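You operate a simulated robot arm through the tools that you are given. There is no shell and no other tool. Be economical: measure what you need, move in short steps, check, and stop when the job is done.

Carry out the task below with a simulated two-armed robot. There is one attempt and no reset: what you move stays moved.

TASK
Take the lid off the orange bubbler jar and lay it down on the top of bench eight.

The check looks at the end state, three seconds after you hand in, the way a careful person would. Anything else that was tipped, shoved, dropped, spilled or broken makes it a failure. A push-on lid holds only when it is set on centred and level and pressed home; a screw cap is set on level and turned clockwise until tight.

THE ROBOT
Two 7-joint arms with two-finger parallel grippers on one trunk, on a base that drives. Base frame: it is fixed to the floor where the robot stands at the start and does not move with it; the origin is under the middle of the robot, x ahead of it, y to its left, z up. Units: m, degrees, N and s.
The left shoulder is at the start at [0.05, 0.177, 1.154], the right one opposite. With the tool pointing down near the work surface each hand reaches from about 0.2 to 0.7 m from the robot's upright axis, wherever it stands, measured 20 degrees to its own side. Payload 3.43 kg a hand.
The TCP of each hand is the grasp point between the finger pads, 0.034 m short of the fingertips. In the tool frame z runs along the fingers and y along their closing line. Largest opening 0.128 m; finger width 0.024, thickness 0.012; the body of the gripper, 0.048 by 0.13 m, starts 0.096 m behind the TCP.
Orientation is told as [roll, pitch, yaw] about the base's x, y, z axes, in that order, counted from this pose: with the fingers straight down and closing along the base's y, the tool's x points along the base's -x, its y along +y and its z along -z.

THE INTERFACE
- The arms move only by the tool arm_command. It takes "left_motion", "right_motion" or both (then of equal length, played together; a hand with none holds still); each is a list of rows, each a list of 7 numbers: the opening, from 0 (shut) to 1 (fully open), then the shift along the tool's x, y, z in units of 25 mm (1.0 is 25 mm), then the turn, a rotation vector about the tool's x, y, z in units of 4 degrees (1.0 is 4 degrees). In form: [[jaw, x, y, z, ax, ay, az], ...]. A call has 1 to 20 rows; each row shifts and turns the commanded pose from where the row before left it, along the tool's axes as they then stand. A call with a number of a shift or a turn outside -1 to 1 is refused whole. Each row takes 0.2 s and may step no farther than 0.05 m and 8.6 degrees from the row before; otherwise, or with a gripper value out of range, the whole call is refused. A pose out of reach is approached as far as the arm can. The call stops where the force on the tool passes 40 N (or 10 N more than at its start, if that is more) or the arm is blocked; 0.2 s more then pass. Each finger travels about 0.108 m/s and halts on what it meets, pressing with about 29 N; the grip force reading is that of the motor and also rises with nothing between the fingers. The clock runs only during rows and for 0.2 s after the last one: add rows that do not move to give the fingers time. The reply holds the time, the measured pose of the TCP, the force on the tool along the base axes, the opening and the grip force, in the units named above and with some noise, with the torque about the TCP (base axes, N m) and any sound that the robot's microphone picked up.
- Cameras (640 x 400 px; columns grow to the right, rows downward): "scene" is now at [0.1529, -0.0294, 1.3171]; the picture's right is [-0.32, -0.95, 0.00], its down [-0.54, 0.18, -0.82] and it looks along [0.78, -0.26, -0.57] (base axes); focal length 291 px, centre (320, 200). "left" rides on the left gripper at [0.076, 0.011, -0.16] in its tool frame; the picture's right is [-0.15, 0.99, 0.00], its down [-0.88, -0.13, -0.46] and it looks along [-0.45, -0.07, 0.89] (tool axes); focal length 234 px, centre (320, 200). "right" rides on the right gripper at [0.076, -0.011, -0.16] in its tool frame; the picture's right is [0.15, 0.99, 0.00], its down [-0.88, 0.13, -0.46] and it looks along [-0.45, 0.07, 0.89] (tool axes); focal length 234 px, centre (320, 200). There is no depth. A picture from a camera that has moved, and an enlarged one, comes with that camera's place and axes in the base frame and with its lens.
- capture(camera): a new picture of that camera. It takes no simulated time.
- move_column(by): slides the trunk up (or, below 0, down) by that many m; the arms and the scene camera ride with it, the base frame stays. It gives what a move gives, with no picture.
- drive_base(legs): drives the robot by 1 to 6 legs, each [ahead, turn to the left] in m and degrees, along the robot's own axes; the way and the turn of a leg run together, so that a leg with both is an arc; at most 1.5 m and 180 degrees a leg. The arms and the cameras ride along, it lands a little off, and it stops where it bumps. It gives what a move gives.
- aim_head(pan, tilt): turns the head with the scene camera to pan (to the left, within 80 degrees either way) and tilt (down, from -29 to 69), counted from straight ahead of the robot. It gives what a move gives.
- zoom(camera, box): a new picture of the part [left, top, right, bottom] of that camera's present view, enlarged. It takes no simulated time.
- job_done(): hands the job in; it is judged then, once.

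Go step by step. Nothing tells you exact positions but the pictures and the camera data: compare them with the known pose of the tool, close in by small moves and look again before you grip or let go. The budget is 120 turns and 108 pictures, counting those below and the enlarged ones. Unless the task says otherwise, let go and move clear before handing in, and close with one line.

The tools are called after "Emit:" by a JSON object that holds its "name" and its "arguments". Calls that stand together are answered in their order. arm_command: Moves the arms, as the interface text tells. Its arguments: {"type":"object","properties":{"left_motion":{"type":"array"},"right_motion":{"type":"array"}},"required":[]} The other tools are called the same way: move_column (by) slides the trunk up or down; drive_base (legs) drives the base; aim_head (pan, tilt) turns the head that bears the scene camera; capture (camera) takes a picture; zoom (camera, box) takes an enlarged picture of a part of a camera's view; job_done () hands the job in.

At the start:

```text
time: 0.0
left_eef_pos: [0.4996, 0.1028, 1.0523]
left_orientation: [0.0, 0.0, 0.1]
left_contact_force: [0.2, -0.2, 0.5]
left_moment: [-0.01, 0.02, -0.04]
left_width: 0.128
left_gripper_force: 0.0
right_eef_pos: [0.4349, -0.2616, 1.0757]
right_orientation: [0.0, 0.1, 0.0]
right_contact_force: [-1.0, -0.2, -1.1]
right_moment: [-0.02, 0.0, -0.02]
right_width: 0.1277
right_gripper_force: 0.1
trunk travel left (down, up): [-0.325, 0.076]
robot x, y, heading: [-0.0024, 0.0031, 0.1]
head pan, tilt: [-18.6, 34.7]
```

scene: 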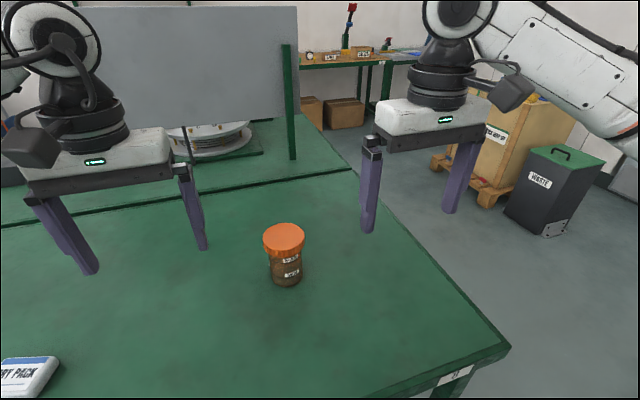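
right: 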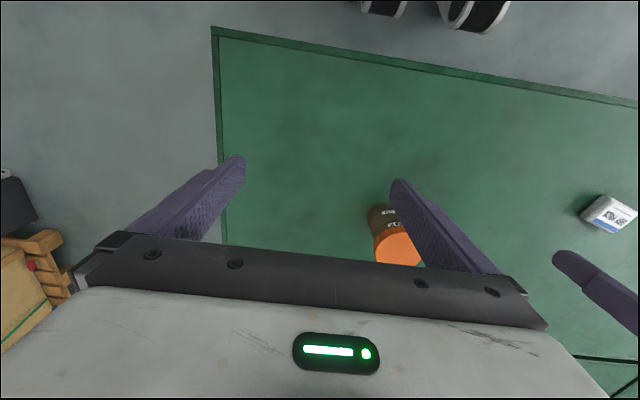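
left: 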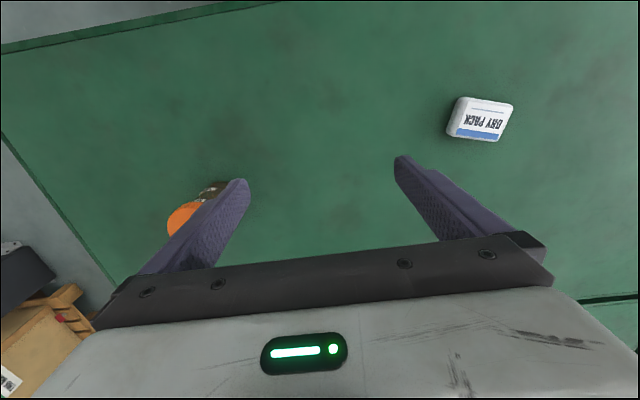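

I see an orange-lidded jar on the green bench ahead; I need to read its labels and the bench number.

Emit:
{"name": "zoom", "arguments": {"camera": "scene", "box": [245, 210, 325, 300]}}

Emit:
{"name": "zoom", "arguments": {"camera": "scene", "box": [400, 340, 520, 400]}}

Emit:
{"name": "zoom", "arguments": {"camera": "scene", "box": [280, 0, 440, 100]}}

```text
4.44 times, centred on (285, 255) of scene
camera zoom: at [0.1529, -0.0294, 1.3171], right [-0.32, -0.95, 0.0], down [-0.54, 0.18, -0.82], along [0.78, -0.26, -0.57], focal length 1293 px, centre (476, -44)
```

zoom: 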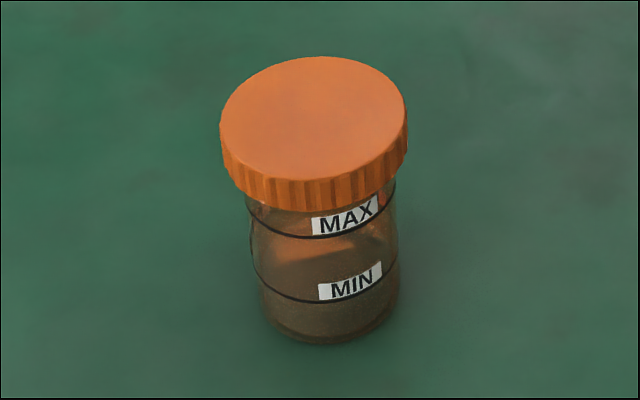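

```text
5.33 times, centred on (460, 370) of scene
camera zoom: at [0.1529, -0.0294, 1.3171], right [-0.32, -0.95, 0.0], down [-0.54, 0.18, -0.82], along [0.78, -0.26, -0.57], focal length 1552 px, centre (-427, -707)
```

zoom: 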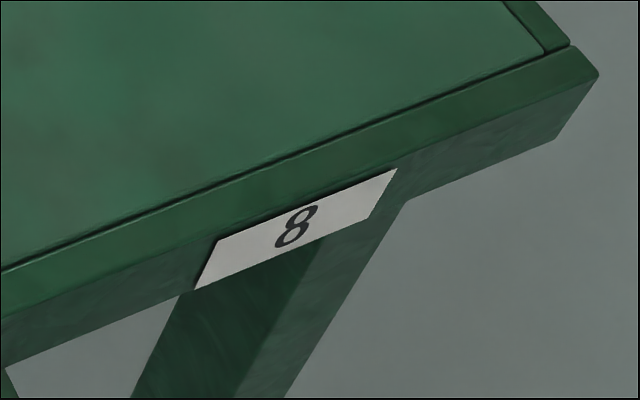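

```text
4.00 times, centred on (360, 50) of scene
camera zoom: at [0.1529, -0.0294, 1.3171], right [-0.32, -0.95, 0.0], down [-0.54, 0.18, -0.82], along [0.78, -0.26, -0.57], focal length 1164 px, centre (160, 800)
```

zoom: 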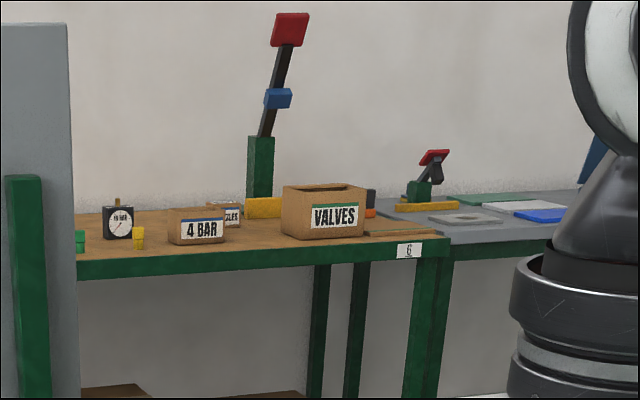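

This is bench 8, and the jar stands at about (0.58, -0.10) with its lid top near z 0.925, lid about 0.083 m wide and ribbed (probably a screw cap). I'll tilt the left hand to hold the jar body from the side, and use the right hand on the lid.

Emit:
{"name": "arm_command", "arguments": {"left_motion": [[1, 0, 0, 0, 0, 0, 0.9375], [1, 0, 0, 0, 0, 0, 0.9375], [1, 0, 0, 0, 0, 0, 0.9375], [1, 0, 0, 0, 0, 0, 0.9375], [1, 0, 0, 0, 0, 0, 0.9375], [1, 0, 0, 0, 0, 0, 0.9375], [1, 0, 0, 0, 0, 0, 0.9375], [1, 0, 0, 0, 0, 0, 0.9375], [1, 0, 0, 0, 0, 0, 0.9375], [1, 0, 0, 0, 0, 0, 0.9375], [1, 0, 0, 0, 0, 0, 0.9375], [1, 0, 0, 0, 0, 0, 0.9375], [1, 0, 0, 0, 0, -1, 0], [1, 0, 0, 0, 0, -1, 0], [1, 0, 0, 0, 0, -1, 0], [1, 0, 0, 0, 0, -1, 0], [1, 0, 0, 0, 0, -1, 0], [1, 0, 0, 0, 0, -1, 0], [1, 0, 0, 0, 0, -1, 0], [1, 0, 0, 0, 0, -1, 0]]}}

```text
time: 4.2
left_eef_pos: [0.5, 0.1039, 1.0525]
left_orientation: [0.2, -32.1, -45.0]
left_contact_force: [0.4, 0.2, 0.2]
left_moment: [0.02, -0.03, 0.0]
left_width: 0.1279
left_gripper_force: 0.1
right_eef_pos: [0.4351, -0.2623, 1.0763]
right_orientation: [0.0, 0.0, 0.1]
right_contact_force: [-0.2, 0.2, 0.3]
right_moment: [-0.04, -0.01, 0.02]
right_width: 0.1281
right_gripper_force: 0.0
trunk travel left (down, up): [-0.325, 0.076]
robot x, y, heading: [0.0, -0.0009, -0.0]
head pan, tilt: [-18.6, 34.7]
```

Left hand turns well. I'll finish the pitch and move to a pre-grasp behind the jar, then look.

Emit:
{"name": "arm_command", "arguments": {"left_motion": [[1, 0, 0, 0, 0, -1, 0], [1, 0, 0, 0, 0, -1, 0], [1, 0, 0, 0, 0, -1, 0], [1, 0, 0, 0, 0, -1, 0], [1, 0, 0, 0, 0, -1, 0], [1, 0, 0, 0, 0, -1, 0], [1, 0, 0, 0, 0, -1, 0], [1, 0, -0.55, 0, 0, 0, 0], [1, 0, -0.55, 0, 0, 0, 0], [1, 0, -0.55, 0, 0, 0, 0], [1, 0, -0.55, 0, 0, 0, 0], [1, 0, -0.55, 0, 0, 0, 0], [1, 0, -0.55, 0, 0, 0, 0], [1, 0.5, 0, 0, 0, 0, 0], [1, 0.5, 0, 0, 0, 0, 0], [1, 0.5, 0, 0, 0, 0, 0], [1, 0.5, 0, 0, 0, 0, 0], [1, 0.5, 0, 0, 0, 0, 0]]}}

Emit:
{"name": "capture", "arguments": {"camera": "scene"}}

Emit:
{"name": "capture", "arguments": {"camera": "left"}}

Emit:
{"name": "capture", "arguments": {"camera": "right"}}

```text
time: 8.0
left_eef_pos: [0.4187, 0.0679, 0.998]
left_orientation: [0.1, -59.9, -45.1]
left_contact_force: [-0.1, -0.3, 0.0]
left_moment: [-0.03, 0.02, 0.0]
left_width: 0.1281
left_gripper_force: 0.1
right_eef_pos: [0.4361, -0.2625, 1.0765]
right_orientation: [0.0, 0.0, 0.1]
right_contact_force: [0.1, -0.1, 0.7]
right_moment: [-0.02, -0.01, 0.0]
right_width: 0.1275
right_gripper_force: 0.2
trunk travel left (down, up): [-0.325, 0.076]
robot x, y, heading: [-0.0005, 0.0011, -0.1]
head pan, tilt: [-18.6, 34.7]
```

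```text
101 pictures are left
camera scene: at [0.1528, -0.0293, 1.3172], right [-0.32, -0.95, 0.0], down [-0.54, 0.18, -0.82], along [0.78, -0.26, -0.57], focal length 291 px, centre (320, 200)
```

scene: 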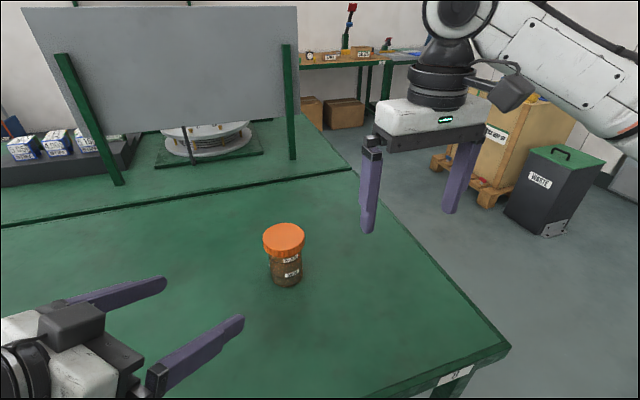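

```text
100 pictures are left
camera left: at [0.3029, 0.201, 1.0113], right [0.75, 0.65, 0.13], down [-0.06, -0.12, 0.99], along [0.66, -0.75, -0.05], focal length 234 px, centre (320, 200)
```

left: 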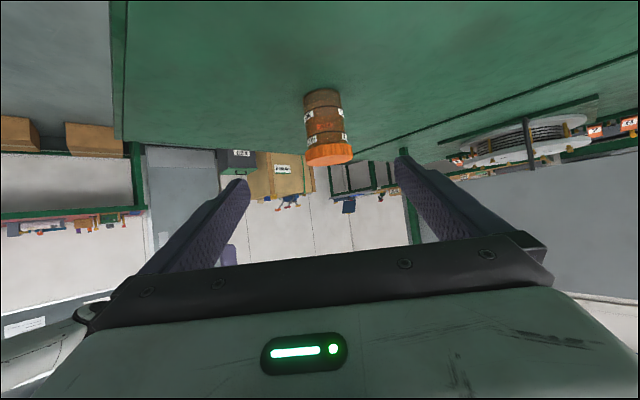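

```text
99 pictures are left
camera right: at [0.3591, -0.2735, 1.2362], right [-0.15, 0.99, 0.0], down [0.88, 0.13, 0.46], along [0.45, 0.07, -0.89], focal length 234 px, centre (320, 200)
```

right: 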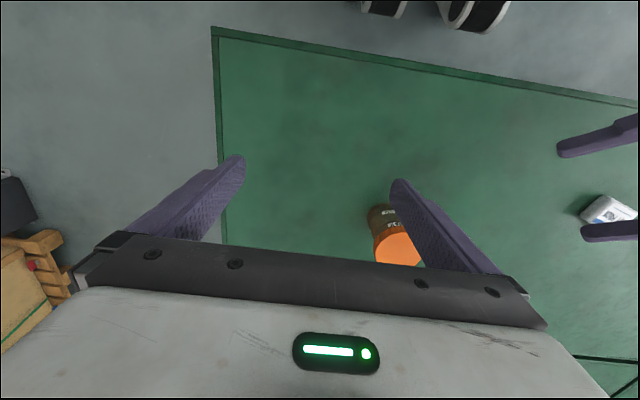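

The jar seems nearer to (0.60, -0.10) with a bench top around z 0.785. I'll close in along the left tool axis part way and look again.

Emit:
{"name": "arm_command", "arguments": {"left_motion": [[1, 0.36, 0.18, 0, 0, 0, 0], [1, 0.36, 0.18, 0, 0, 0, 0], [1, 0, 0, 0.8, 0, 0, 0], [1, 0, 0, 0.8, 0, 0, 0], [1, 0, 0, 0.8, 0, 0, 0], [1, 0, 0, 0.8, 0, 0, 0], [1, 0, 0, 0.8, 0, 0, 0], [1, 0, 0, 0.8, 0, 0, 0], [1, 0, 0, 0.8, 0, 0, 0], [1, 0, 0, 0, 0, 0, 0]]}}

Emit:
{"name": "capture", "arguments": {"camera": "scene"}}

Emit:
{"name": "capture", "arguments": {"camera": "left"}}

```text
time: 10.2
left_eef_pos: [0.5063, -0.0063, 0.9134]
left_orientation: [0.1, -60.0, -45.0]
left_contact_force: [0.1, 0.3, -0.5]
left_moment: [-0.01, 0.01, 0.0]
left_width: 0.128
left_gripper_force: 0.1
right_eef_pos: [0.4355, -0.2636, 1.0764]
right_orientation: [0.0, 0.1, 0.0]
right_contact_force: [-0.1, -0.3, 0.4]
right_moment: [-0.01, 0.0, 0.06]
right_width: 0.1278
right_gripper_force: 0.0
trunk travel left (down, up): [-0.325, 0.076]
robot x, y, heading: [0.0001, 0.0, 0.1]
head pan, tilt: [-18.6, 34.7]
```

```text
98 pictures are left
camera scene: at [0.1528, -0.0293, 1.3171], right [-0.32, -0.95, 0.0], down [-0.54, 0.18, -0.82], along [0.78, -0.26, -0.57], focal length 291 px, centre (320, 200)
```

scene: 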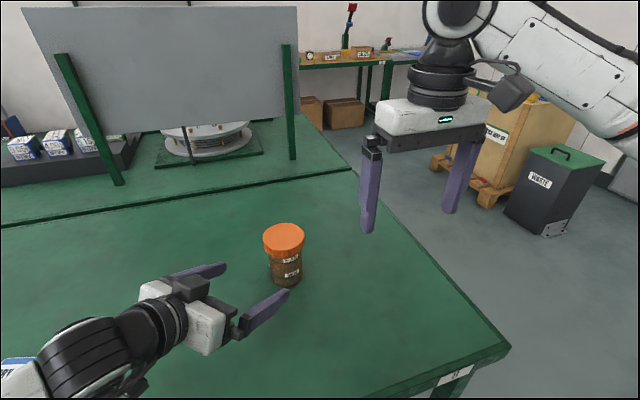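

```text
97 pictures are left
camera left: at [0.3904, 0.1274, 0.9267], right [0.75, 0.65, 0.13], down [-0.06, -0.12, 0.99], along [0.66, -0.75, -0.05], focal length 234 px, centre (320, 200)
```

left: 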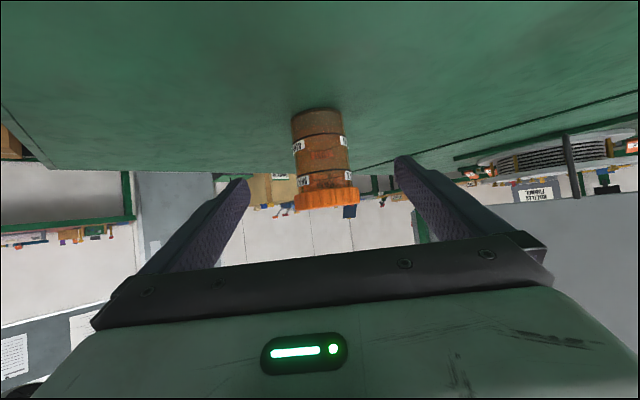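

The jar is on the midplane of the left fingers. A closer look to settle the lid and body heights before sliding in.

Emit:
{"name": "zoom", "arguments": {"camera": "left", "box": [260, 90, 390, 220]}}

Emit:
{"name": "zoom", "arguments": {"camera": "scene", "box": [160, 210, 340, 350]}}

```text
3.08 times, centred on (325, 155) of left
camera zoom: at [0.3904, 0.1274, 0.9267], right [0.75, 0.65, 0.13], down [-0.06, -0.12, 0.99], along [0.66, -0.75, -0.05], focal length 720 px, centre (305, 338)
```

zoom: 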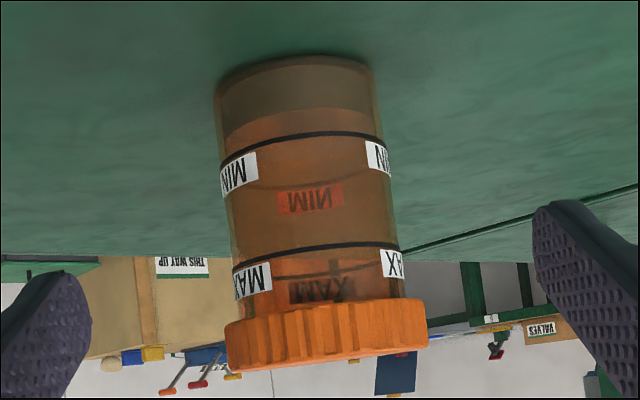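

```text
2.86 times, centred on (250, 280) of scene
camera zoom: at [0.1528, -0.0293, 1.3171], right [-0.32, -0.95, 0.0], down [-0.54, 0.18, -0.82], along [0.78, -0.26, -0.57], focal length 831 px, centre (520, -29)
```

zoom: 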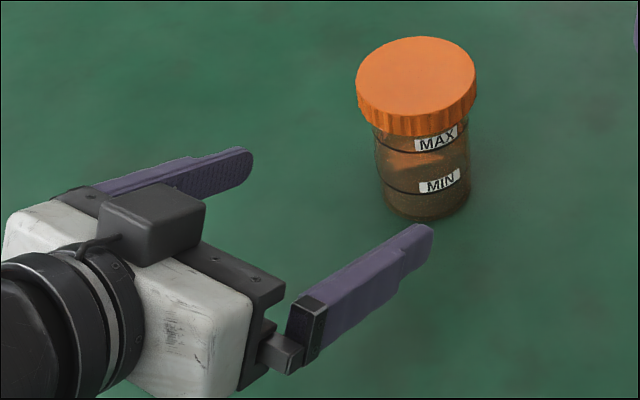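

Bench top is z 0.80, lid spans about 0.903–0.923, body below. Sliding the left fingers around the body now (TCP to z ≈ 0.843).

Emit:
{"name": "arm_command", "arguments": {"left_motion": [[1, 0, 0, 0.8, 0, 0, 0], [1, 0, 0, 0.8, 0, 0, 0], [1, 0, 0, 0.8, 0, 0, 0], [1, 0, 0, 0.8, 0, 0, 0], [1, 0, 0, 0.8, 0, 0, 0], [1, 0, 0, 0.8, 0, 0, 0], [1, 0, 0, 0.7, 0, 0, 0], [1, 0, 0, 0, 0, 0, 0]]}}

Emit:
{"name": "zoom", "arguments": {"camera": "scene", "box": [160, 190, 360, 340]}}

Emit:
{"name": "capture", "arguments": {"camera": "left"}}

Emit:
{"name": "capture", "arguments": {"camera": "right"}}

```text
time: 12.0
left_eef_pos: [0.5922, -0.0903, 0.8437]
left_orientation: [-0.1, -60.1, -45.0]
left_contact_force: [-0.7, -1.0, 0.1]
left_moment: [0.02, -0.01, 0.03]
left_width: 0.1283
left_gripper_force: 0.0
right_eef_pos: [0.436, -0.2632, 1.0771]
right_orientation: [0.0, 0.0, 0.0]
right_contact_force: [-0.3, 0.7, 0.9]
right_moment: [-0.02, -0.01, -0.01]
right_width: 0.1281
right_gripper_force: 0.1
trunk travel left (down, up): [-0.325, 0.076]
robot x, y, heading: [-0.0028, -0.0013, -0.1]
head pan, tilt: [-18.6, 34.7]
```

```text
2.67 times, centred on (260, 265) of scene
camera zoom: at [0.1528, -0.0293, 1.3171], right [-0.32, -0.95, 0.0], down [-0.54, 0.18, -0.82], along [0.78, -0.26, -0.57], focal length 776 px, centre (480, 27)
```

zoom: 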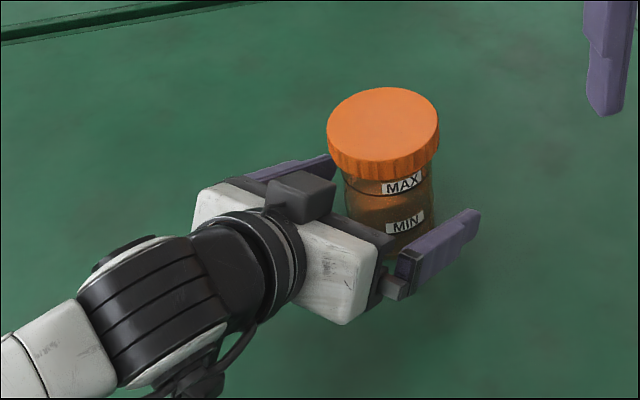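

```text
93 pictures are left
camera left: at [0.4752, 0.0435, 0.8582], right [0.75, 0.65, 0.13], down [-0.06, -0.12, 0.99], along [0.66, -0.75, -0.05], focal length 234 px, centre (320, 200)
```

left: 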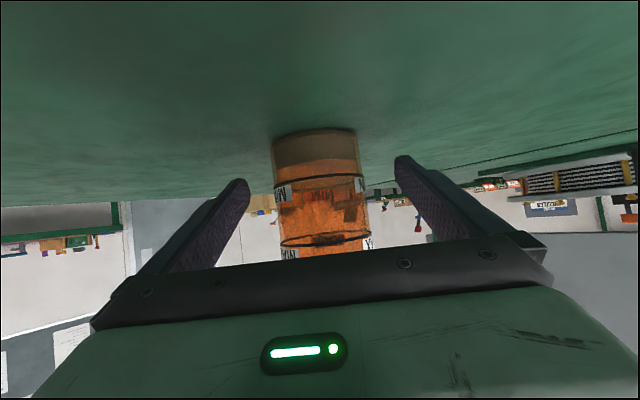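

```text
92 pictures are left
camera right: at [0.3591, -0.2735, 1.2362], right [-0.15, 0.99, 0.0], down [0.88, 0.13, 0.46], along [0.45, 0.07, -0.89], focal length 234 px, centre (320, 200)
```

right: 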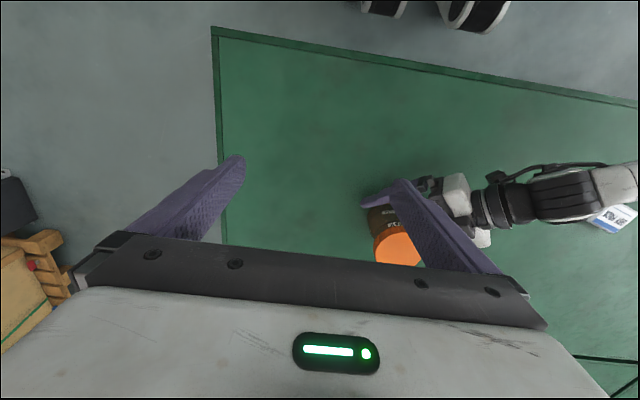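

The jar body sits centred between the left fingers. Closing the left gripper gently.

Emit:
{"name": "arm_command", "arguments": {"left_motion": [[0.85, 0, 0, 0, 0, 0, 0], [0.7, 0, 0, 0, 0, 0, 0], [0.63, 0, 0, 0, 0, 0, 0], [0.6, 0, 0, 0, 0, 0, 0], [0.57, 0, 0, 0, 0, 0, 0], [0.54, 0, 0, 0, 0, 0, 0], [0.51, 0, 0, 0, 0, 0, 0], [0.48, 0, 0, 0, 0, 0, 0], [0.45, 0, 0, 0, 0, 0, 0], [0.4, 0, 0, 0, 0, 0, 0], [0.4, 0, 0, 0, 0, 0, 0]]}}

Emit:
{"name": "zoom", "arguments": {"camera": "scene", "box": [160, 190, 360, 340]}}

```text
time: 14.4
left_eef_pos: [0.5901, -0.0907, 0.8432]
left_orientation: [0.1, -60.0, -44.9]
left_contact_force: [-0.2, -0.5, -0.3]
left_moment: [0.08, 0.03, -0.01]
left_width: 0.0693
left_gripper_force: 28.9
right_eef_pos: [0.4369, -0.2631, 1.0756]
right_orientation: [0.1, 0.0, -0.1]
right_contact_force: [0.2, -0.1, 0.6]
right_moment: [0.0, 0.01, -0.02]
right_width: 0.1281
right_gripper_force: 0.1
trunk travel left (down, up): [-0.325, 0.076]
robot x, y, heading: [0.0029, 0.0004, 0.0]
head pan, tilt: [-18.6, 34.7]
```

```text
2.67 times, centred on (260, 265) of scene
camera zoom: at [0.1529, -0.0293, 1.3171], right [-0.32, -0.95, 0.0], down [-0.54, 0.18, -0.82], along [0.78, -0.26, -0.57], focal length 776 px, centre (480, 27)
```

zoom: 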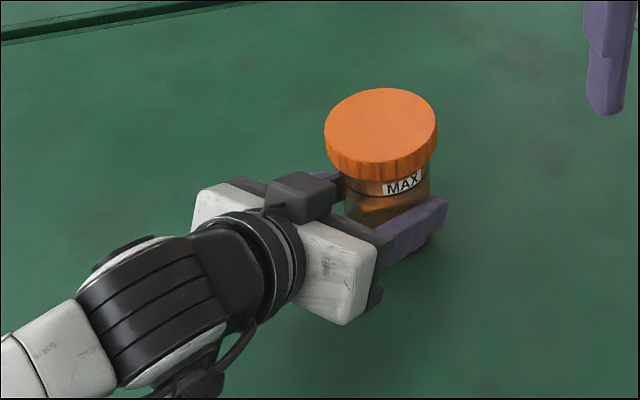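

Jar held (width 0.069); lid centre is about (0.595, -0.097). Now turning the right hand's yaw to -80° so it has room to unscrew counter-clockwise.

Emit:
{"name": "arm_command", "arguments": {"right_motion": [[1, 0, 0, 0, 0, 0, 1], [1, 0, 0, 0, 0, 0, 1], [1, 0, 0, 0, 0, 0, 1], [1, 0, 0, 0, 0, 0, 1], [1, 0, 0, 0, 0, 0, 1], [1, 0, 0, 0, 0, 0, 1], [1, 0, 0, 0, 0, 0, 1], [1, 0, 0, 0, 0, 0, 1], [1, 0, 0, 0, 0, 0, 1], [1, 0, 0, 0, 0, 0, 1], [1, 0, 0, 0, 0, 0, 1], [1, 0, 0, 0, 0, 0, 1], [1, 0, 0, 0, 0, 0, 1], [1, 0, 0, 0, 0, 0, 1], [1, 0, 0, 0, 0, 0, 1], [1, 0, 0, 0, 0, 0, 1], [1, 0, 0, 0, 0, 0, 1], [1, 0, 0, 0, 0, 0, 1], [1, 0, 0, 0, 0, 0, 1], [1, 0, 0, 0, 0, 0, 1]]}}

```text
time: 18.6
left_eef_pos: [0.5921, -0.0908, 0.8442]
left_orientation: [0.0, -60.0, -45.0]
left_contact_force: [-1.2, -0.3, -0.8]
left_moment: [-0.08, 0.06, -0.08]
left_width: 0.0686
left_gripper_force: 28.6
right_eef_pos: [0.4352, -0.2639, 1.0758]
right_orientation: [0.0, -0.1, -80.1]
right_contact_force: [0.2, -0.6, 0.8]
right_moment: [0.0, 0.01, -0.01]
right_width: 0.1281
right_gripper_force: 0.1
trunk travel left (down, up): [-0.325, 0.076]
robot x, y, heading: [-0.0008, 0.0008, 0.2]
head pan, tilt: [-18.6, 34.7]
```

Emit:
{"name": "arm_command", "arguments": {"right_motion": [[1, 0.547, 0.747, 0, 0, 0, 0], [1, 0.547, 0.747, 0, 0, 0, 0], [1, 0.547, 0.747, 0, 0, 0, 0], [1, 0.547, 0.747, 0, 0, 0, 0], [1, 0.547, 0.747, 0, 0, 0, 0], [1, 0.547, 0.747, 0, 0, 0, 0], [1, 0.547, 0.747, 0, 0, 0, 0], [1, 0.547, 0.747, 0, 0, 0, 0], [1, 0.547, 0.747, 0, 0, 0, 0], [1, 0.547, 0.747, 0, 0, 0, 0], [1, 0, 0, 0.5, 0, 0, 0], [1, 0, 0, 0.5, 0, 0, 0]]}}

Emit:
{"name": "capture", "arguments": {"camera": "scene"}}

Emit:
{"name": "capture", "arguments": {"camera": "right"}}

```text
time: 21.2
left_eef_pos: [0.5909, -0.0896, 0.8438]
left_orientation: [0.1, -60.0, -44.9]
left_contact_force: [-1.6, 1.0, -0.9]
left_moment: [-0.03, 0.01, -0.02]
left_width: 0.0686
left_gripper_force: 29.2
right_eef_pos: [0.5966, -0.0963, 1.0496]
right_orientation: [0.0, 0.0, -80.0]
right_contact_force: [0.2, 0.3, 0.6]
right_moment: [0.02, -0.01, 0.01]
right_width: 0.1279
right_gripper_force: 0.1
trunk travel left (down, up): [-0.325, 0.076]
robot x, y, heading: [-0.0036, 0.0004, 0.4]
head pan, tilt: [-18.6, 34.7]
```

```text
90 pictures are left
camera scene: at [0.1528, -0.0293, 1.3172], right [-0.32, -0.95, 0.0], down [-0.54, 0.18, -0.82], along [0.78, -0.26, -0.57], focal length 291 px, centre (320, 200)
```

scene: 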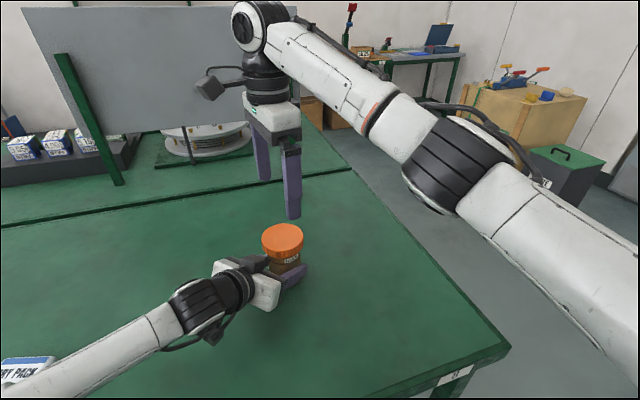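

```text
89 pictures are left
camera right: at [0.5726, -0.0234, 1.2106], right [0.95, 0.32, 0.0], down [0.28, -0.84, 0.46], along [0.14, -0.43, -0.89], focal length 234 px, centre (320, 200)
```

right: 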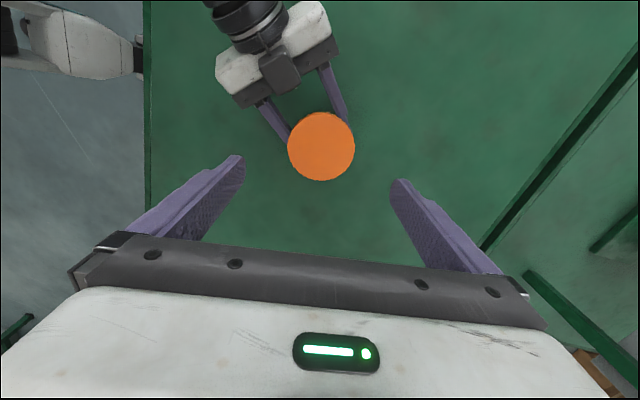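

Right hand is above the lid, nearly centred. Small correction and a descent part way, then check.

Emit:
{"name": "arm_command", "arguments": {"right_motion": [[1, 0.12, 0, 0.6, 0, 0, 0], [1, 0, 0, 0.6, 0, 0, 0], [1, 0, 0, 0.6, 0, 0, 0], [1, 0, 0, 0.6, 0, 0, 0], [1, 0, 0, 0.6, 0, 0, 0], [1, 0, 0, 0, 0, 0, 0]]}}

Emit:
{"name": "capture", "arguments": {"camera": "right"}}

Emit:
{"name": "zoom", "arguments": {"camera": "scene", "box": [180, 150, 380, 320]}}

```text
time: 22.6
left_eef_pos: [0.5925, -0.0893, 0.8442]
left_orientation: [-0.1, -60.0, -44.9]
left_contact_force: [-0.6, 0.9, 0.4]
left_moment: [0.0, -0.05, 0.01]
left_width: 0.0678
left_gripper_force: 29.1
right_eef_pos: [0.5956, -0.0931, 0.9764]
right_orientation: [0.0, -0.1, -80.0]
right_contact_force: [0.3, 0.3, 0.5]
right_moment: [0.0, 0.0, 0.01]
right_width: 0.1279
right_gripper_force: 0.1
trunk travel left (down, up): [-0.325, 0.076]
robot x, y, heading: [-0.0016, 0.003, 0.2]
head pan, tilt: [-18.6, 34.7]
```

```text
88 pictures are left
camera right: at [0.571, -0.0195, 1.1357], right [0.95, 0.32, 0.0], down [0.28, -0.84, 0.46], along [0.14, -0.43, -0.89], focal length 234 px, centre (320, 200)
```

right: 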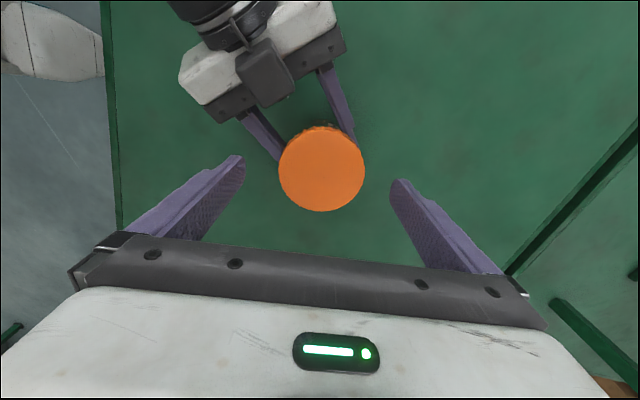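

```text
2.35 times, centred on (280, 235) of scene
camera zoom: at [0.1528, -0.0292, 1.3171], right [-0.32, -0.95, 0.0], down [-0.54, 0.18, -0.82], along [0.78, -0.26, -0.57], focal length 685 px, centre (414, 118)
```

zoom: 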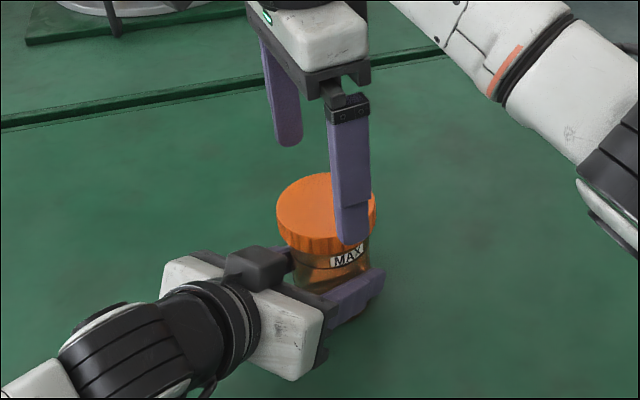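

Lid is centred. Descend to z ≈ 0.934 and close on the lid.

Emit:
{"name": "arm_command", "arguments": {"right_motion": [[1, 0, 0, 0.6, 0, 0, 0], [1, 0, 0, 0.6, 0, 0, 0], [1, 0, 0, 0.5, 0, 0, 0], [0.9, 0, 0, 0, 0, 0, 0], [0.8, 0, 0, 0, 0, 0, 0], [0.74, 0, 0, 0, 0, 0, 0], [0.7, 0, 0, 0, 0, 0, 0], [0.67, 0, 0, 0, 0, 0, 0], [0.64, 0, 0, 0, 0, 0, 0], [0.61, 0, 0, 0, 0, 0, 0], [0.58, 0, 0, 0, 0, 0, 0], [0.55, 0, 0, 0, 0, 0, 0], [0.5, 0, 0, 0, 0, 0, 0], [0.5, 0, 0, 0, 0, 0, 0]]}}

Emit:
{"name": "zoom", "arguments": {"camera": "scene", "box": [180, 150, 380, 320]}}

```text
time: 25.6
left_eef_pos: [0.5897, -0.0913, 0.8434]
left_orientation: [-0.1, -60.1, -45.0]
left_contact_force: [-6.3, -18.0, -1.9]
left_moment: [0.77, -0.01, -0.45]
left_width: 0.067
left_gripper_force: 28.8
right_eef_pos: [0.5936, -0.0912, 0.9339]
right_orientation: [0.2, 0.3, -79.8]
right_contact_force: [4.8, 17.1, 2.2]
right_moment: [0.7, -0.36, 0.4]
right_width: 0.0818
right_gripper_force: 28.8
trunk travel left (down, up): [-0.325, 0.076]
robot x, y, heading: [0.0029, -0.0003, 0.1]
head pan, tilt: [-18.6, 34.7]
```

```text
2.35 times, centred on (280, 235) of scene
camera zoom: at [0.1528, -0.0295, 1.3171], right [-0.32, -0.95, 0.0], down [-0.54, 0.18, -0.82], along [0.78, -0.26, -0.57], focal length 685 px, centre (414, 118)
```

zoom: 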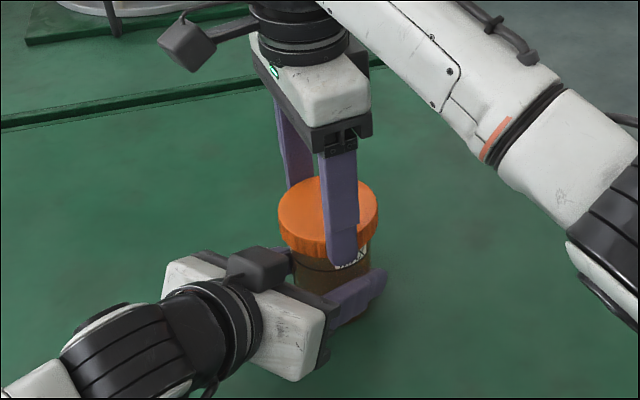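

Lid gripped (0.082 m wide) with some sideways strain; I'll ease it and turn counter-clockwise a little, watching the torque.

Emit:
{"name": "arm_command", "arguments": {"right_motion": [[0.5, 0.08, 0.0, 0, 0, 0, 0], [0.5, 0, 0, 0, 0, 0, -0.5], [0.5, 0, 0, 0, 0, 0, -0.5], [0.5, 0, 0, 0, 0, 0, -0.5], [0.5, 0, 0, 0, 0, 0, -0.5], [0.5, 0, 0, 0, 0, 0, -0.5], [0.5, 0, 0, 0, 0, 0, -0.5]]}}

```text
time: 27.2
left_eef_pos: [0.5907, -0.0887, 0.8439]
left_orientation: [0.1, -60.0, -45.0]
left_contact_force: [-3.5, -14.3, -2.6]
left_moment: [0.36, 0.18, -0.07]
left_width: 0.0664
left_gripper_force: 29.3
right_eef_pos: [0.5944, -0.0898, 0.9337]
right_orientation: [0.0, 0.0, -68.0]
right_contact_force: [0.4, 11.6, 6.5]
right_moment: [0.51, -0.1, 0.02]
right_width: 0.0817
right_gripper_force: 29.1
trunk travel left (down, up): [-0.325, 0.076]
robot x, y, heading: [-0.0002, 0.0015, 0.1]
head pan, tilt: [-18.6, 34.7]
```

Emit:
{"name": "arm_command", "arguments": {"right_motion": [[0.5, 0.06, 0.0, -0.01, 0, 0, 0], [0.5, 0, 0, -0.004, 0, 0, -1], [0.5, 0, 0, -0.004, 0, 0, -1], [0.5, 0, 0, -0.004, 0, 0, -1], [0.5, 0, 0, -0.004, 0, 0, -1], [0.5, 0, 0, -0.004, 0, 0, -1], [0.5, 0, 0, -0.004, 0, 0, -1], [0.5, 0, 0, -0.004, 0, 0, -1], [0.5, 0, 0, -0.004, 0, 0, -1], [0.5, 0, 0, -0.004, 0, 0, -1], [0.5, 0, 0, -0.004, 0, 0, -1]]}}

Emit:
{"name": "zoom", "arguments": {"camera": "scene", "box": [180, 150, 380, 320]}}

Emit:
{"name": "capture", "arguments": {"camera": "left"}}

```text
time: 29.6
left_eef_pos: [0.5924, -0.0872, 0.8435]
left_orientation: [0.2, -60.0, -44.8]
left_contact_force: [8.2, 7.4, 0.5]
left_moment: [-0.52, 0.66, 0.03]
left_width: 0.0663
left_gripper_force: 29.5
right_eef_pos: [0.5935, -0.0917, 0.9349]
right_orientation: [-0.1, 0.1, -28.0]
right_contact_force: [-10.2, -9.3, 2.5]
right_moment: [-0.44, 0.29, -0.1]
right_width: 0.0814
right_gripper_force: 29.1
trunk travel left (down, up): [-0.325, 0.076]
robot x, y, heading: [-0.0005, -0.0027, -0.1]
head pan, tilt: [-18.6, 34.7]
```

```text
2.35 times, centred on (280, 235) of scene
camera zoom: at [0.1525, -0.0295, 1.3172], right [-0.32, -0.95, 0.0], down [-0.54, 0.18, -0.82], along [0.78, -0.26, -0.57], focal length 685 px, centre (414, 118)
```

zoom: 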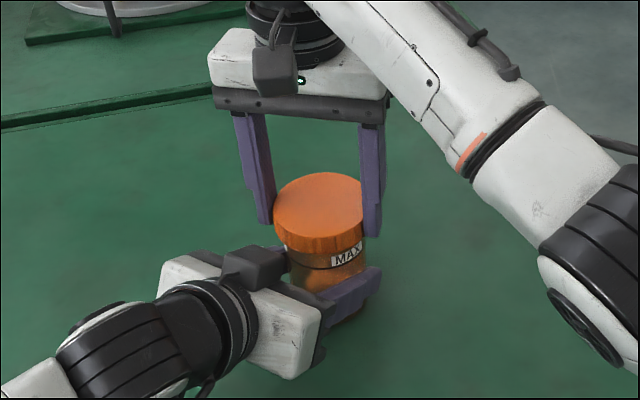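

```text
84 pictures are left
camera left: at [0.4759, 0.0452, 0.8583], right [0.75, 0.65, 0.13], down [-0.06, -0.13, 0.99], along [0.66, -0.75, -0.06], focal length 234 px, centre (320, 200)
```

left: 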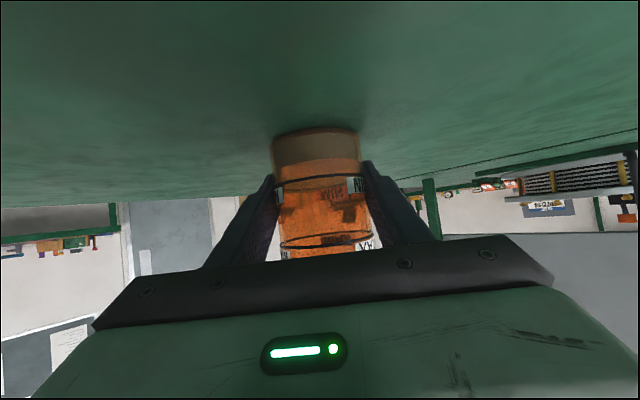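

The jar body stays put while the lid turns: it's a screw cap coming loose. Continuing the turn.

Emit:
{"name": "arm_command", "arguments": {"right_motion": [[0.5, 0.03, -0.06, -0.01, 0, 0, 0], [0.5, 0, 0, -0.004, 0, 0, -1], [0.5, 0, 0, -0.004, 0, 0, -1], [0.5, 0, 0, -0.004, 0, 0, -1], [0.5, 0, 0, -0.004, 0, 0, -1], [0.5, 0, 0, -0.004, 0, 0, -1], [0.5, 0, 0, -0.004, 0, 0, -1], [0.5, 0, 0, -0.004, 0, 0, -1], [0.5, 0, 0, -0.004, 0, 0, -1]]}}

```text
time: 31.6
left_eef_pos: [0.5926, -0.0874, 0.8428]
left_orientation: [0.2, -60.1, -44.9]
left_contact_force: [5.8, 20.8, 5.8]
left_moment: [-1.29, 0.23, 0.18]
left_width: 0.0665
left_gripper_force: 29.3
right_eef_pos: [0.5929, -0.0927, 0.9359]
right_orientation: [-0.5, 0.2, 3.8]
right_contact_force: [-4.0, -21.8, -5.6]
right_moment: [-0.76, 0.02, -0.18]
right_width: 0.0811
right_gripper_force: 29.0
trunk travel left (down, up): [-0.325, 0.076]
robot x, y, heading: [0.0002, 0.001, -0.1]
head pan, tilt: [-18.6, 34.7]
```

Turned 84°. I'll open the right hand moderately, check the lid, and swing back for another turn.

Emit:
{"name": "arm_command", "arguments": {"right_motion": [[0.6, 0, 0, 0, 0, 0, 0], [0.7, 0, 0, 0, 0, 0, 0], [0.8, 0, 0, 0, 0, 0, 0], [0.85, 0, 0, 0, 0, 0, 0]]}}

Emit:
{"name": "capture", "arguments": {"camera": "right"}}

Emit:
{"name": "zoom", "arguments": {"camera": "scene", "box": [220, 190, 340, 290]}}

```text
time: 32.6
left_eef_pos: [0.5904, -0.0907, 0.8436]
left_orientation: [0.1, -59.9, -45.0]
left_contact_force: [-0.4, -0.8, -0.2]
left_moment: [0.03, 0.01, 0.01]
left_width: 0.066
left_gripper_force: 28.8
right_eef_pos: [0.5928, -0.0886, 0.9368]
right_orientation: [0.1, -0.1, 4.1]
right_contact_force: [-1.3, -1.5, -0.5]
right_moment: [-0.01, 0.0, 0.02]
right_width: 0.1089
right_gripper_force: 0.1
trunk travel left (down, up): [-0.325, 0.076]
robot x, y, heading: [-0.0047, 0.0001, -0.2]
head pan, tilt: [-18.6, 34.7]
```

```text
83 pictures are left
camera right: at [0.5173, -0.1055, 1.0962], right [-0.22, 0.98, 0.0], down [0.87, 0.19, 0.46], along [0.45, 0.1, -0.89], focal length 234 px, centre (320, 200)
```

right: 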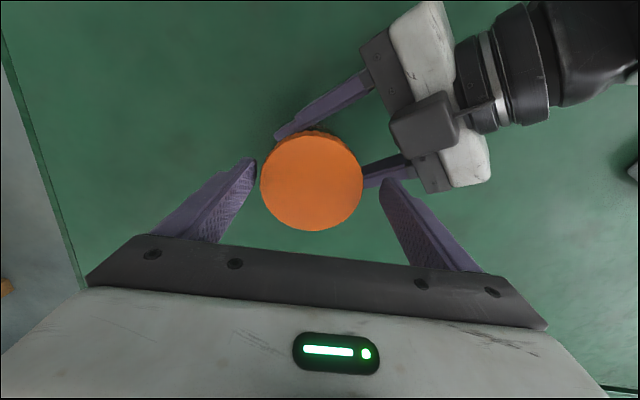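

```text
4.00 times, centred on (280, 240) of scene
camera zoom: at [0.1529, -0.0294, 1.3171], right [-0.32, -0.95, 0.0], down [-0.54, 0.18, -0.82], along [0.78, -0.26, -0.57], focal length 1164 px, centre (480, 40)
```

zoom: 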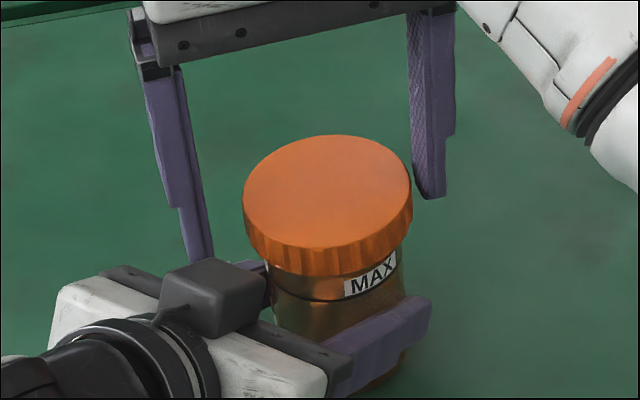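

The lid centre is about 6 mm toward -y of the hand. I'll shift over it and swing the hand back to yaw -80°.

Emit:
{"name": "arm_command", "arguments": {"right_motion": [[0.85, 0, -0.25, 0, 0, 0, 0], [0.85, 0, 0, 0, 0, 0, 1], [0.85, 0, 0, 0, 0, 0, 1], [0.85, 0, 0, 0, 0, 0, 1], [0.85, 0, 0, 0, 0, 0, 1], [0.85, 0, 0, 0, 0, 0, 1], [0.85, 0, 0, 0, 0, 0, 1], [0.85, 0, 0, 0, 0, 0, 1], [0.85, 0, 0, 0, 0, 0, 1], [0.85, 0, 0, 0, 0, 0, 1], [0.85, 0, 0, 0, 0, 0, 1], [0.85, 0, 0, 0, 0, 0, 1], [0.85, 0, 0, 0, 0, 0, 1], [0.85, 0, 0, 0, 0, 0, 1], [0.85, 0, 0, 0, 0, 0, 1], [0.85, 0, 0, 0, 0, 0, 1], [0.85, 0, 0, 0, 0, 0, 1], [0.85, 0, 0, 0, 0, 0, 1], [0.85, 0, 0, 0, 0, 0, 1], [0.85, 0, 0, 0, 0, 0, 1]]}}

Emit:
{"name": "arm_command", "arguments": {"right_motion": [[0.85, 0, 0, 0, 0, 0, 1], [0.85, 0, 0, 0, 0, 0, 1], [0.85, 0, 0, 0, 0, 0, 0]]}}

Emit:
{"name": "capture", "arguments": {"camera": "right"}}

```text
time: 36.8
left_eef_pos: [0.591, -0.0896, 0.8432]
left_orientation: [0.0, -60.0, -44.9]
left_contact_force: [0.5, 0.0, -0.3]
left_moment: [0.02, 0.01, 0.02]
left_width: 0.0662
left_gripper_force: 29.4
right_eef_pos: [0.5926, -0.0962, 0.9365]
right_orientation: [0.0, 0.0, -72.0]
right_contact_force: [0.1, -0.4, -0.2]
right_moment: [0.05, 0.03, -0.01]
right_width: 0.1087
right_gripper_force: 0.1
trunk travel left (down, up): [-0.325, 0.076]
robot x, y, heading: [0.0005, 0.0002, 0.1]
head pan, tilt: [-18.6, 34.7]
```

```text
time: 37.6
left_eef_pos: [0.5911, -0.0894, 0.8428]
left_orientation: [0.0, -60.0, -44.9]
left_contact_force: [0.0, 0.1, 0.3]
left_moment: [0.01, 0.02, -0.03]
left_width: 0.0661
left_gripper_force: 29.6
right_eef_pos: [0.5933, -0.0962, 0.9352]
right_orientation: [-0.1, 0.0, -80.0]
right_contact_force: [-0.2, -0.7, 0.6]
right_moment: [-0.01, -0.01, -0.01]
right_width: 0.1085
right_gripper_force: 0.1
trunk travel left (down, up): [-0.325, 0.076]
robot x, y, heading: [-0.001, -0.0, -0.1]
head pan, tilt: [-18.6, 34.7]
```

```text
81 pictures are left
camera right: at [0.5686, -0.0231, 1.0959], right [0.95, 0.31, 0.0], down [0.28, -0.84, 0.46], along [0.14, -0.43, -0.89], focal length 234 px, centre (320, 200)
```

right: 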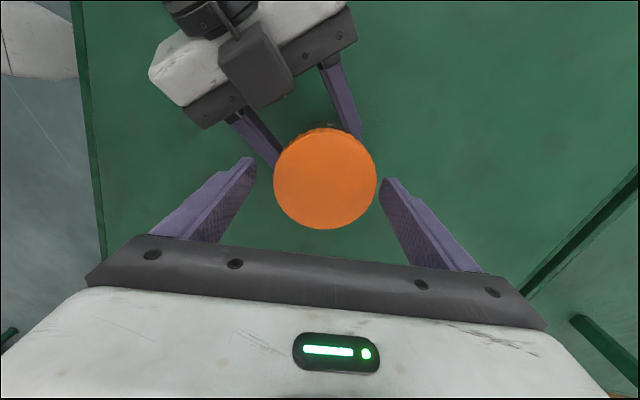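

Lid centre settles at (0.597, -0.0955). Shift 4 mm, close, and turn again.

Emit:
{"name": "arm_command", "arguments": {"right_motion": [[0.85, 0, 0.16, 0, 0, 0, 0], [0.75, 0, 0, 0, 0, 0, 0], [0.68, 0, 0, 0, 0, 0, 0], [0.65, 0, 0, 0, 0, 0, 0], [0.62, 0, 0, 0, 0, 0, 0], [0.58, 0, 0, 0, 0, 0, 0], [0.5, 0, 0, 0, 0, 0, 0], [0.5, 0, 0, 0, 0, 0, 0], [0.5, 0, 0, -0.004, 0, 0, -0.5], [0.5, 0, 0, -0.004, 0, 0, -0.5]]}}

```text
time: 39.8
left_eef_pos: [0.5906, -0.0895, 0.844]
left_orientation: [0.0, -60.0, -44.8]
left_contact_force: [0.8, 0.7, -0.6]
left_moment: [-0.08, 0.08, 0.0]
left_width: 0.0661
left_gripper_force: 29.6
right_eef_pos: [0.5974, -0.0946, 0.9356]
right_orientation: [-0.1, 0.0, -76.0]
right_contact_force: [0.8, -1.3, -0.9]
right_moment: [0.05, 0.01, -0.07]
right_width: 0.0792
right_gripper_force: 28.8
trunk travel left (down, up): [-0.325, 0.076]
robot x, y, heading: [0.0029, 0.001, -0.1]
head pan, tilt: [-18.6, 34.7]
```

Nicely centred, nearly no side force. Continuing the turn by 76°.

Emit:
{"name": "arm_command", "arguments": {"right_motion": [[0.5, 0, 0, -0.003, 0, 0, -1], [0.5, 0, 0, -0.003, 0, 0, -1], [0.5, 0, 0, -0.003, 0, 0, -1], [0.5, 0, 0, -0.003, 0, 0, -1], [0.5, 0, 0, -0.003, 0, 0, -1], [0.5, 0, 0, -0.003, 0, 0, -1], [0.5, 0, 0, -0.003, 0, 0, -1], [0.5, 0, 0, -0.003, 0, 0, -1], [0.5, 0, 0, -0.003, 0, 0, -1], [0.5, 0, 0, -0.003, 0, 0, -1], [0.5, 0, 0, -0.003, 0, 0, -1], [0.5, 0, 0, -0.003, 0, 0, -1], [0.5, 0, 0, -0.003, 0, 0, -1], [0.5, 0, 0, -0.003, 0, 0, -1], [0.5, 0, 0, -0.003, 0, 0, -1], [0.5, 0, 0, -0.003, 0, 0, -1], [0.5, 0, 0, -0.003, 0, 0, -1], [0.5, 0, 0, -0.003, 0, 0, -1], [0.5, 0, 0, -0.003, 0, 0, -1], [0.5, 0, 0, 0, 0, 0, 0]]}}

Emit:
{"name": "zoom", "arguments": {"camera": "scene", "box": [220, 190, 340, 290]}}

```text
time: 44.0
left_eef_pos: [0.5908, -0.0905, 0.8442]
left_orientation: [0.0, -60.1, -44.9]
left_contact_force: [1.0, -2.0, 7.2]
left_moment: [0.35, 0.03, -0.01]
left_width: 0.0662
left_gripper_force: 29.2
right_eef_pos: [0.598, -0.0962, 0.9376]
right_orientation: [0.0, 0.0, 0.0]
right_contact_force: [-1.3, 1.6, -10.0]
right_moment: [-0.24, 0.03, -0.01]
right_width: 0.0786
right_gripper_force: 28.9
trunk travel left (down, up): [-0.325, 0.076]
robot x, y, heading: [0.0006, -0.0002, -0.1]
head pan, tilt: [-18.6, 34.7]
```

```text
4.00 times, centred on (280, 240) of scene
camera zoom: at [0.1531, -0.0294, 1.3171], right [-0.32, -0.95, 0.0], down [-0.54, 0.18, -0.82], along [0.78, -0.26, -0.57], focal length 1164 px, centre (480, 40)
```

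zoom: 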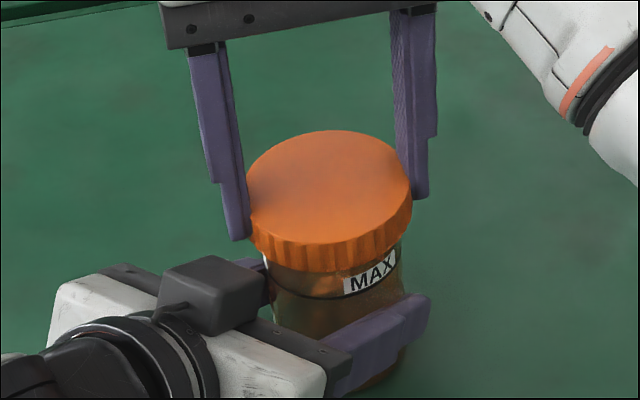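

Turned about 164° in total; still threaded (10 N downward pull). Release, swing back and repeat.

Emit:
{"name": "arm_command", "arguments": {"right_motion": [[0.6, 0, 0, 0, 0, 0, 0], [0.7, 0, 0, 0, 0, 0, 0], [0.8, 0, 0, 0, 0, 0, 0], [0.85, 0, 0, 0, 0, 0, 1], [0.85, 0, 0, 0, 0, 0, 1], [0.85, 0, 0, 0, 0, 0, 1], [0.85, 0, 0, 0, 0, 0, 1], [0.85, 0, 0, 0, 0, 0, 1], [0.85, 0, 0, 0, 0, 0, 1], [0.85, 0, 0, 0, 0, 0, 1], [0.85, 0, 0, 0, 0, 0, 1], [0.85, 0, 0, 0, 0, 0, 1], [0.85, 0, 0, 0, 0, 0, 1], [0.85, 0, 0, 0, 0, 0, 1], [0.85, 0, 0, 0, 0, 0, 1], [0.85, 0, 0, 0, 0, 0, 1], [0.85, 0, 0, 0, 0, 0, 1], [0.85, 0, 0, 0, 0, 0, 1], [0.85, 0, 0, 0, 0, 0, 1], [0.85, 0, 0, 0, 0, 0, 1]]}}

Emit:
{"name": "arm_command", "arguments": {"right_motion": [[0.85, 0, 0, 0, 0, 0, 1], [0.85, 0, 0, 0, 0, 0, 1], [0.85, 0, 0, 0, 0, 0, 1], [0.75, 0, 0, 0, 0, 0, 0], [0.68, 0, 0, 0, 0, 0, 0], [0.65, 0, 0, 0, 0, 0, 0], [0.62, 0, 0, 0, 0, 0, 0], [0.58, 0, 0, 0, 0, 0, 0], [0.5, 0, 0, 0, 0, 0, 0], [0.5, 0, 0, 0, 0, 0, 0], [0.5, 0, 0, 0, 0, 0, -1], [0.5, 0, 0, 0, 0, 0, -1], [0.5, 0, 0, 0, 0, 0, -1], [0.5, 0, 0, 0, 0, 0, -1], [0.5, 0, 0, 0, 0, 0, -1]]}}

```text
time: 48.2
left_eef_pos: [0.5917, -0.0899, 0.843]
left_orientation: [0.0, -60.0, -44.9]
left_contact_force: [0.0, 0.7, 0.9]
left_moment: [0.04, -0.01, 0.02]
left_width: 0.0664
left_gripper_force: 29.1
right_eef_pos: [0.5972, -0.0951, 0.9379]
right_orientation: [0.1, 0.0, -68.2]
right_contact_force: [0.7, 0.9, 0.6]
right_moment: [0.01, 0.0, -0.02]
right_width: 0.1086
right_gripper_force: 0.0
trunk travel left (down, up): [-0.325, 0.076]
robot x, y, heading: [-0.0034, 0.0022, 0.1]
head pan, tilt: [-18.6, 34.7]
```

```text
time: 51.4
left_eef_pos: [0.5906, -0.0893, 0.8431]
left_orientation: [0.0, -60.0, -45.1]
left_contact_force: [5.5, -1.8, 0.1]
left_moment: [0.31, 0.12, 0.06]
left_width: 0.0664
left_gripper_force: 28.5
right_eef_pos: [0.597, -0.0954, 0.9379]
right_orientation: [0.0, 0.1, -59.9]
right_contact_force: [-5.2, 1.1, 0.8]
right_moment: [-0.17, 0.4, -0.02]
right_width: 0.0821
right_gripper_force: 28.7
trunk travel left (down, up): [-0.325, 0.076]
robot x, y, heading: [0.0003, -0.0, 0.1]
head pan, tilt: [-18.6, 34.7]
```

Emit:
{"name": "arm_command", "arguments": {"right_motion": [[0.5, 0, 0, 0, 0, 0, -1], [0.5, 0, 0, -0.002, 0, 0, -1], [0.5, 0, 0, -0.002, 0, 0, -1], [0.5, 0, 0, -0.002, 0, 0, -1], [0.5, 0, 0, -0.002, 0, 0, -1], [0.5, 0, 0, -0.002, 0, 0, -1], [0.5, 0, 0, -0.002, 0, 0, -1], [0.5, 0, 0, -0.002, 0, 0, -1], [0.5, 0, 0, -0.002, 0, 0, -1], [0.5, 0, 0, -0.002, 0, 0, -1], [0.5, 0, 0, -0.002, 0, 0, -1], [0.5, 0, 0, -0.002, 0, 0, -1], [0.5, 0, 0, -0.002, 0, 0, -1], [0.5, 0, 0, -0.002, 0, 0, -1], [0.5, 0, 0, -0.002, 0, 0, -1], [0.5, 0, 0, -0.002, 0, 0, -1]]}}

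Emit:
{"name": "zoom", "arguments": {"camera": "scene", "box": [220, 190, 340, 290]}}

```text
time: 54.8
left_eef_pos: [0.5922, -0.0896, 0.8447]
left_orientation: [0.0, -60.0, -44.9]
left_contact_force: [-2.5, 1.4, 1.5]
left_moment: [0.58, -0.18, -0.01]
left_width: 0.0664
left_gripper_force: 29.1
right_eef_pos: [0.5969, -0.0945, 0.94]
right_orientation: [-0.1, 0.0, 4.1]
right_contact_force: [2.7, -1.7, -3.5]
right_moment: [-0.76, -0.13, 0.0]
right_width: 0.0823
right_gripper_force: 29.1
trunk travel left (down, up): [-0.325, 0.076]
robot x, y, heading: [0.0008, 0.0033, -0.2]
head pan, tilt: [-18.6, 34.7]
```

```text
4.00 times, centred on (280, 240) of scene
camera zoom: at [0.1531, -0.0294, 1.3171], right [-0.32, -0.95, 0.0], down [-0.54, 0.18, -0.82], along [0.78, -0.26, -0.57], focal length 1164 px, centre (480, 40)
```

zoom: 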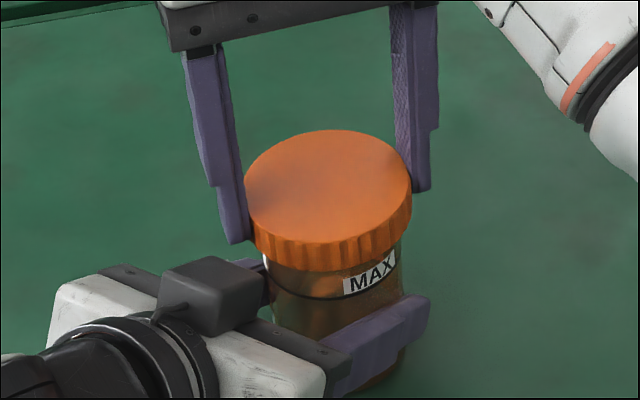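

Turning is torque-free now. Gentle lift test of 3 mm to see if the lid is free.

Emit:
{"name": "arm_command", "arguments": {"right_motion": [[0.5, 0, 0, -0.04, 0, 0, 0], [0.5, 0, 0, -0.04, 0, 0, 0], [0.5, 0, 0, -0.04, 0, 0, 0], [0.5, 0, 0, 0, 0, 0, 0]]}}

Emit:
{"name": "zoom", "arguments": {"camera": "scene", "box": [220, 190, 340, 290]}}

```text
time: 55.8
left_eef_pos: [0.5917, -0.091, 0.8462]
left_orientation: [-0.1, -60.2, -45.0]
left_contact_force: [-4.3, 2.4, 12.8]
left_moment: [0.16, -0.07, 0.05]
left_width: 0.0662
left_gripper_force: 28.9
right_eef_pos: [0.597, -0.0952, 0.9419]
right_orientation: [0.1, 0.2, 3.8]
right_contact_force: [5.3, -1.1, -13.7]
right_moment: [-0.45, -0.42, -0.01]
right_width: 0.082
right_gripper_force: 28.7
trunk travel left (down, up): [-0.325, 0.076]
robot x, y, heading: [0.0004, 0.0002, 0.1]
head pan, tilt: [-18.6, 34.7]
```

```text
4.00 times, centred on (280, 240) of scene
camera zoom: at [0.1531, -0.0294, 1.3171], right [-0.32, -0.95, 0.0], down [-0.54, 0.18, -0.82], along [0.78, -0.26, -0.57], focal length 1164 px, centre (480, 40)
```

zoom: 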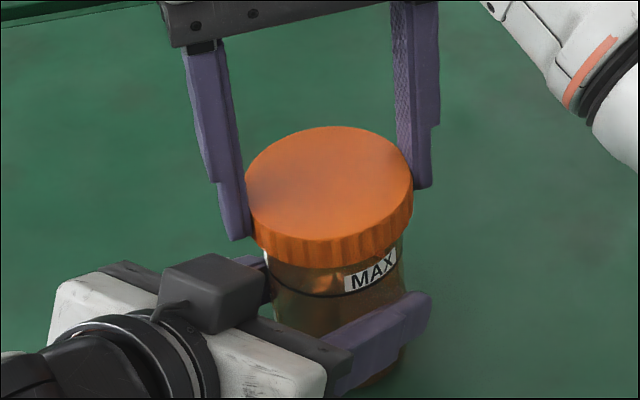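

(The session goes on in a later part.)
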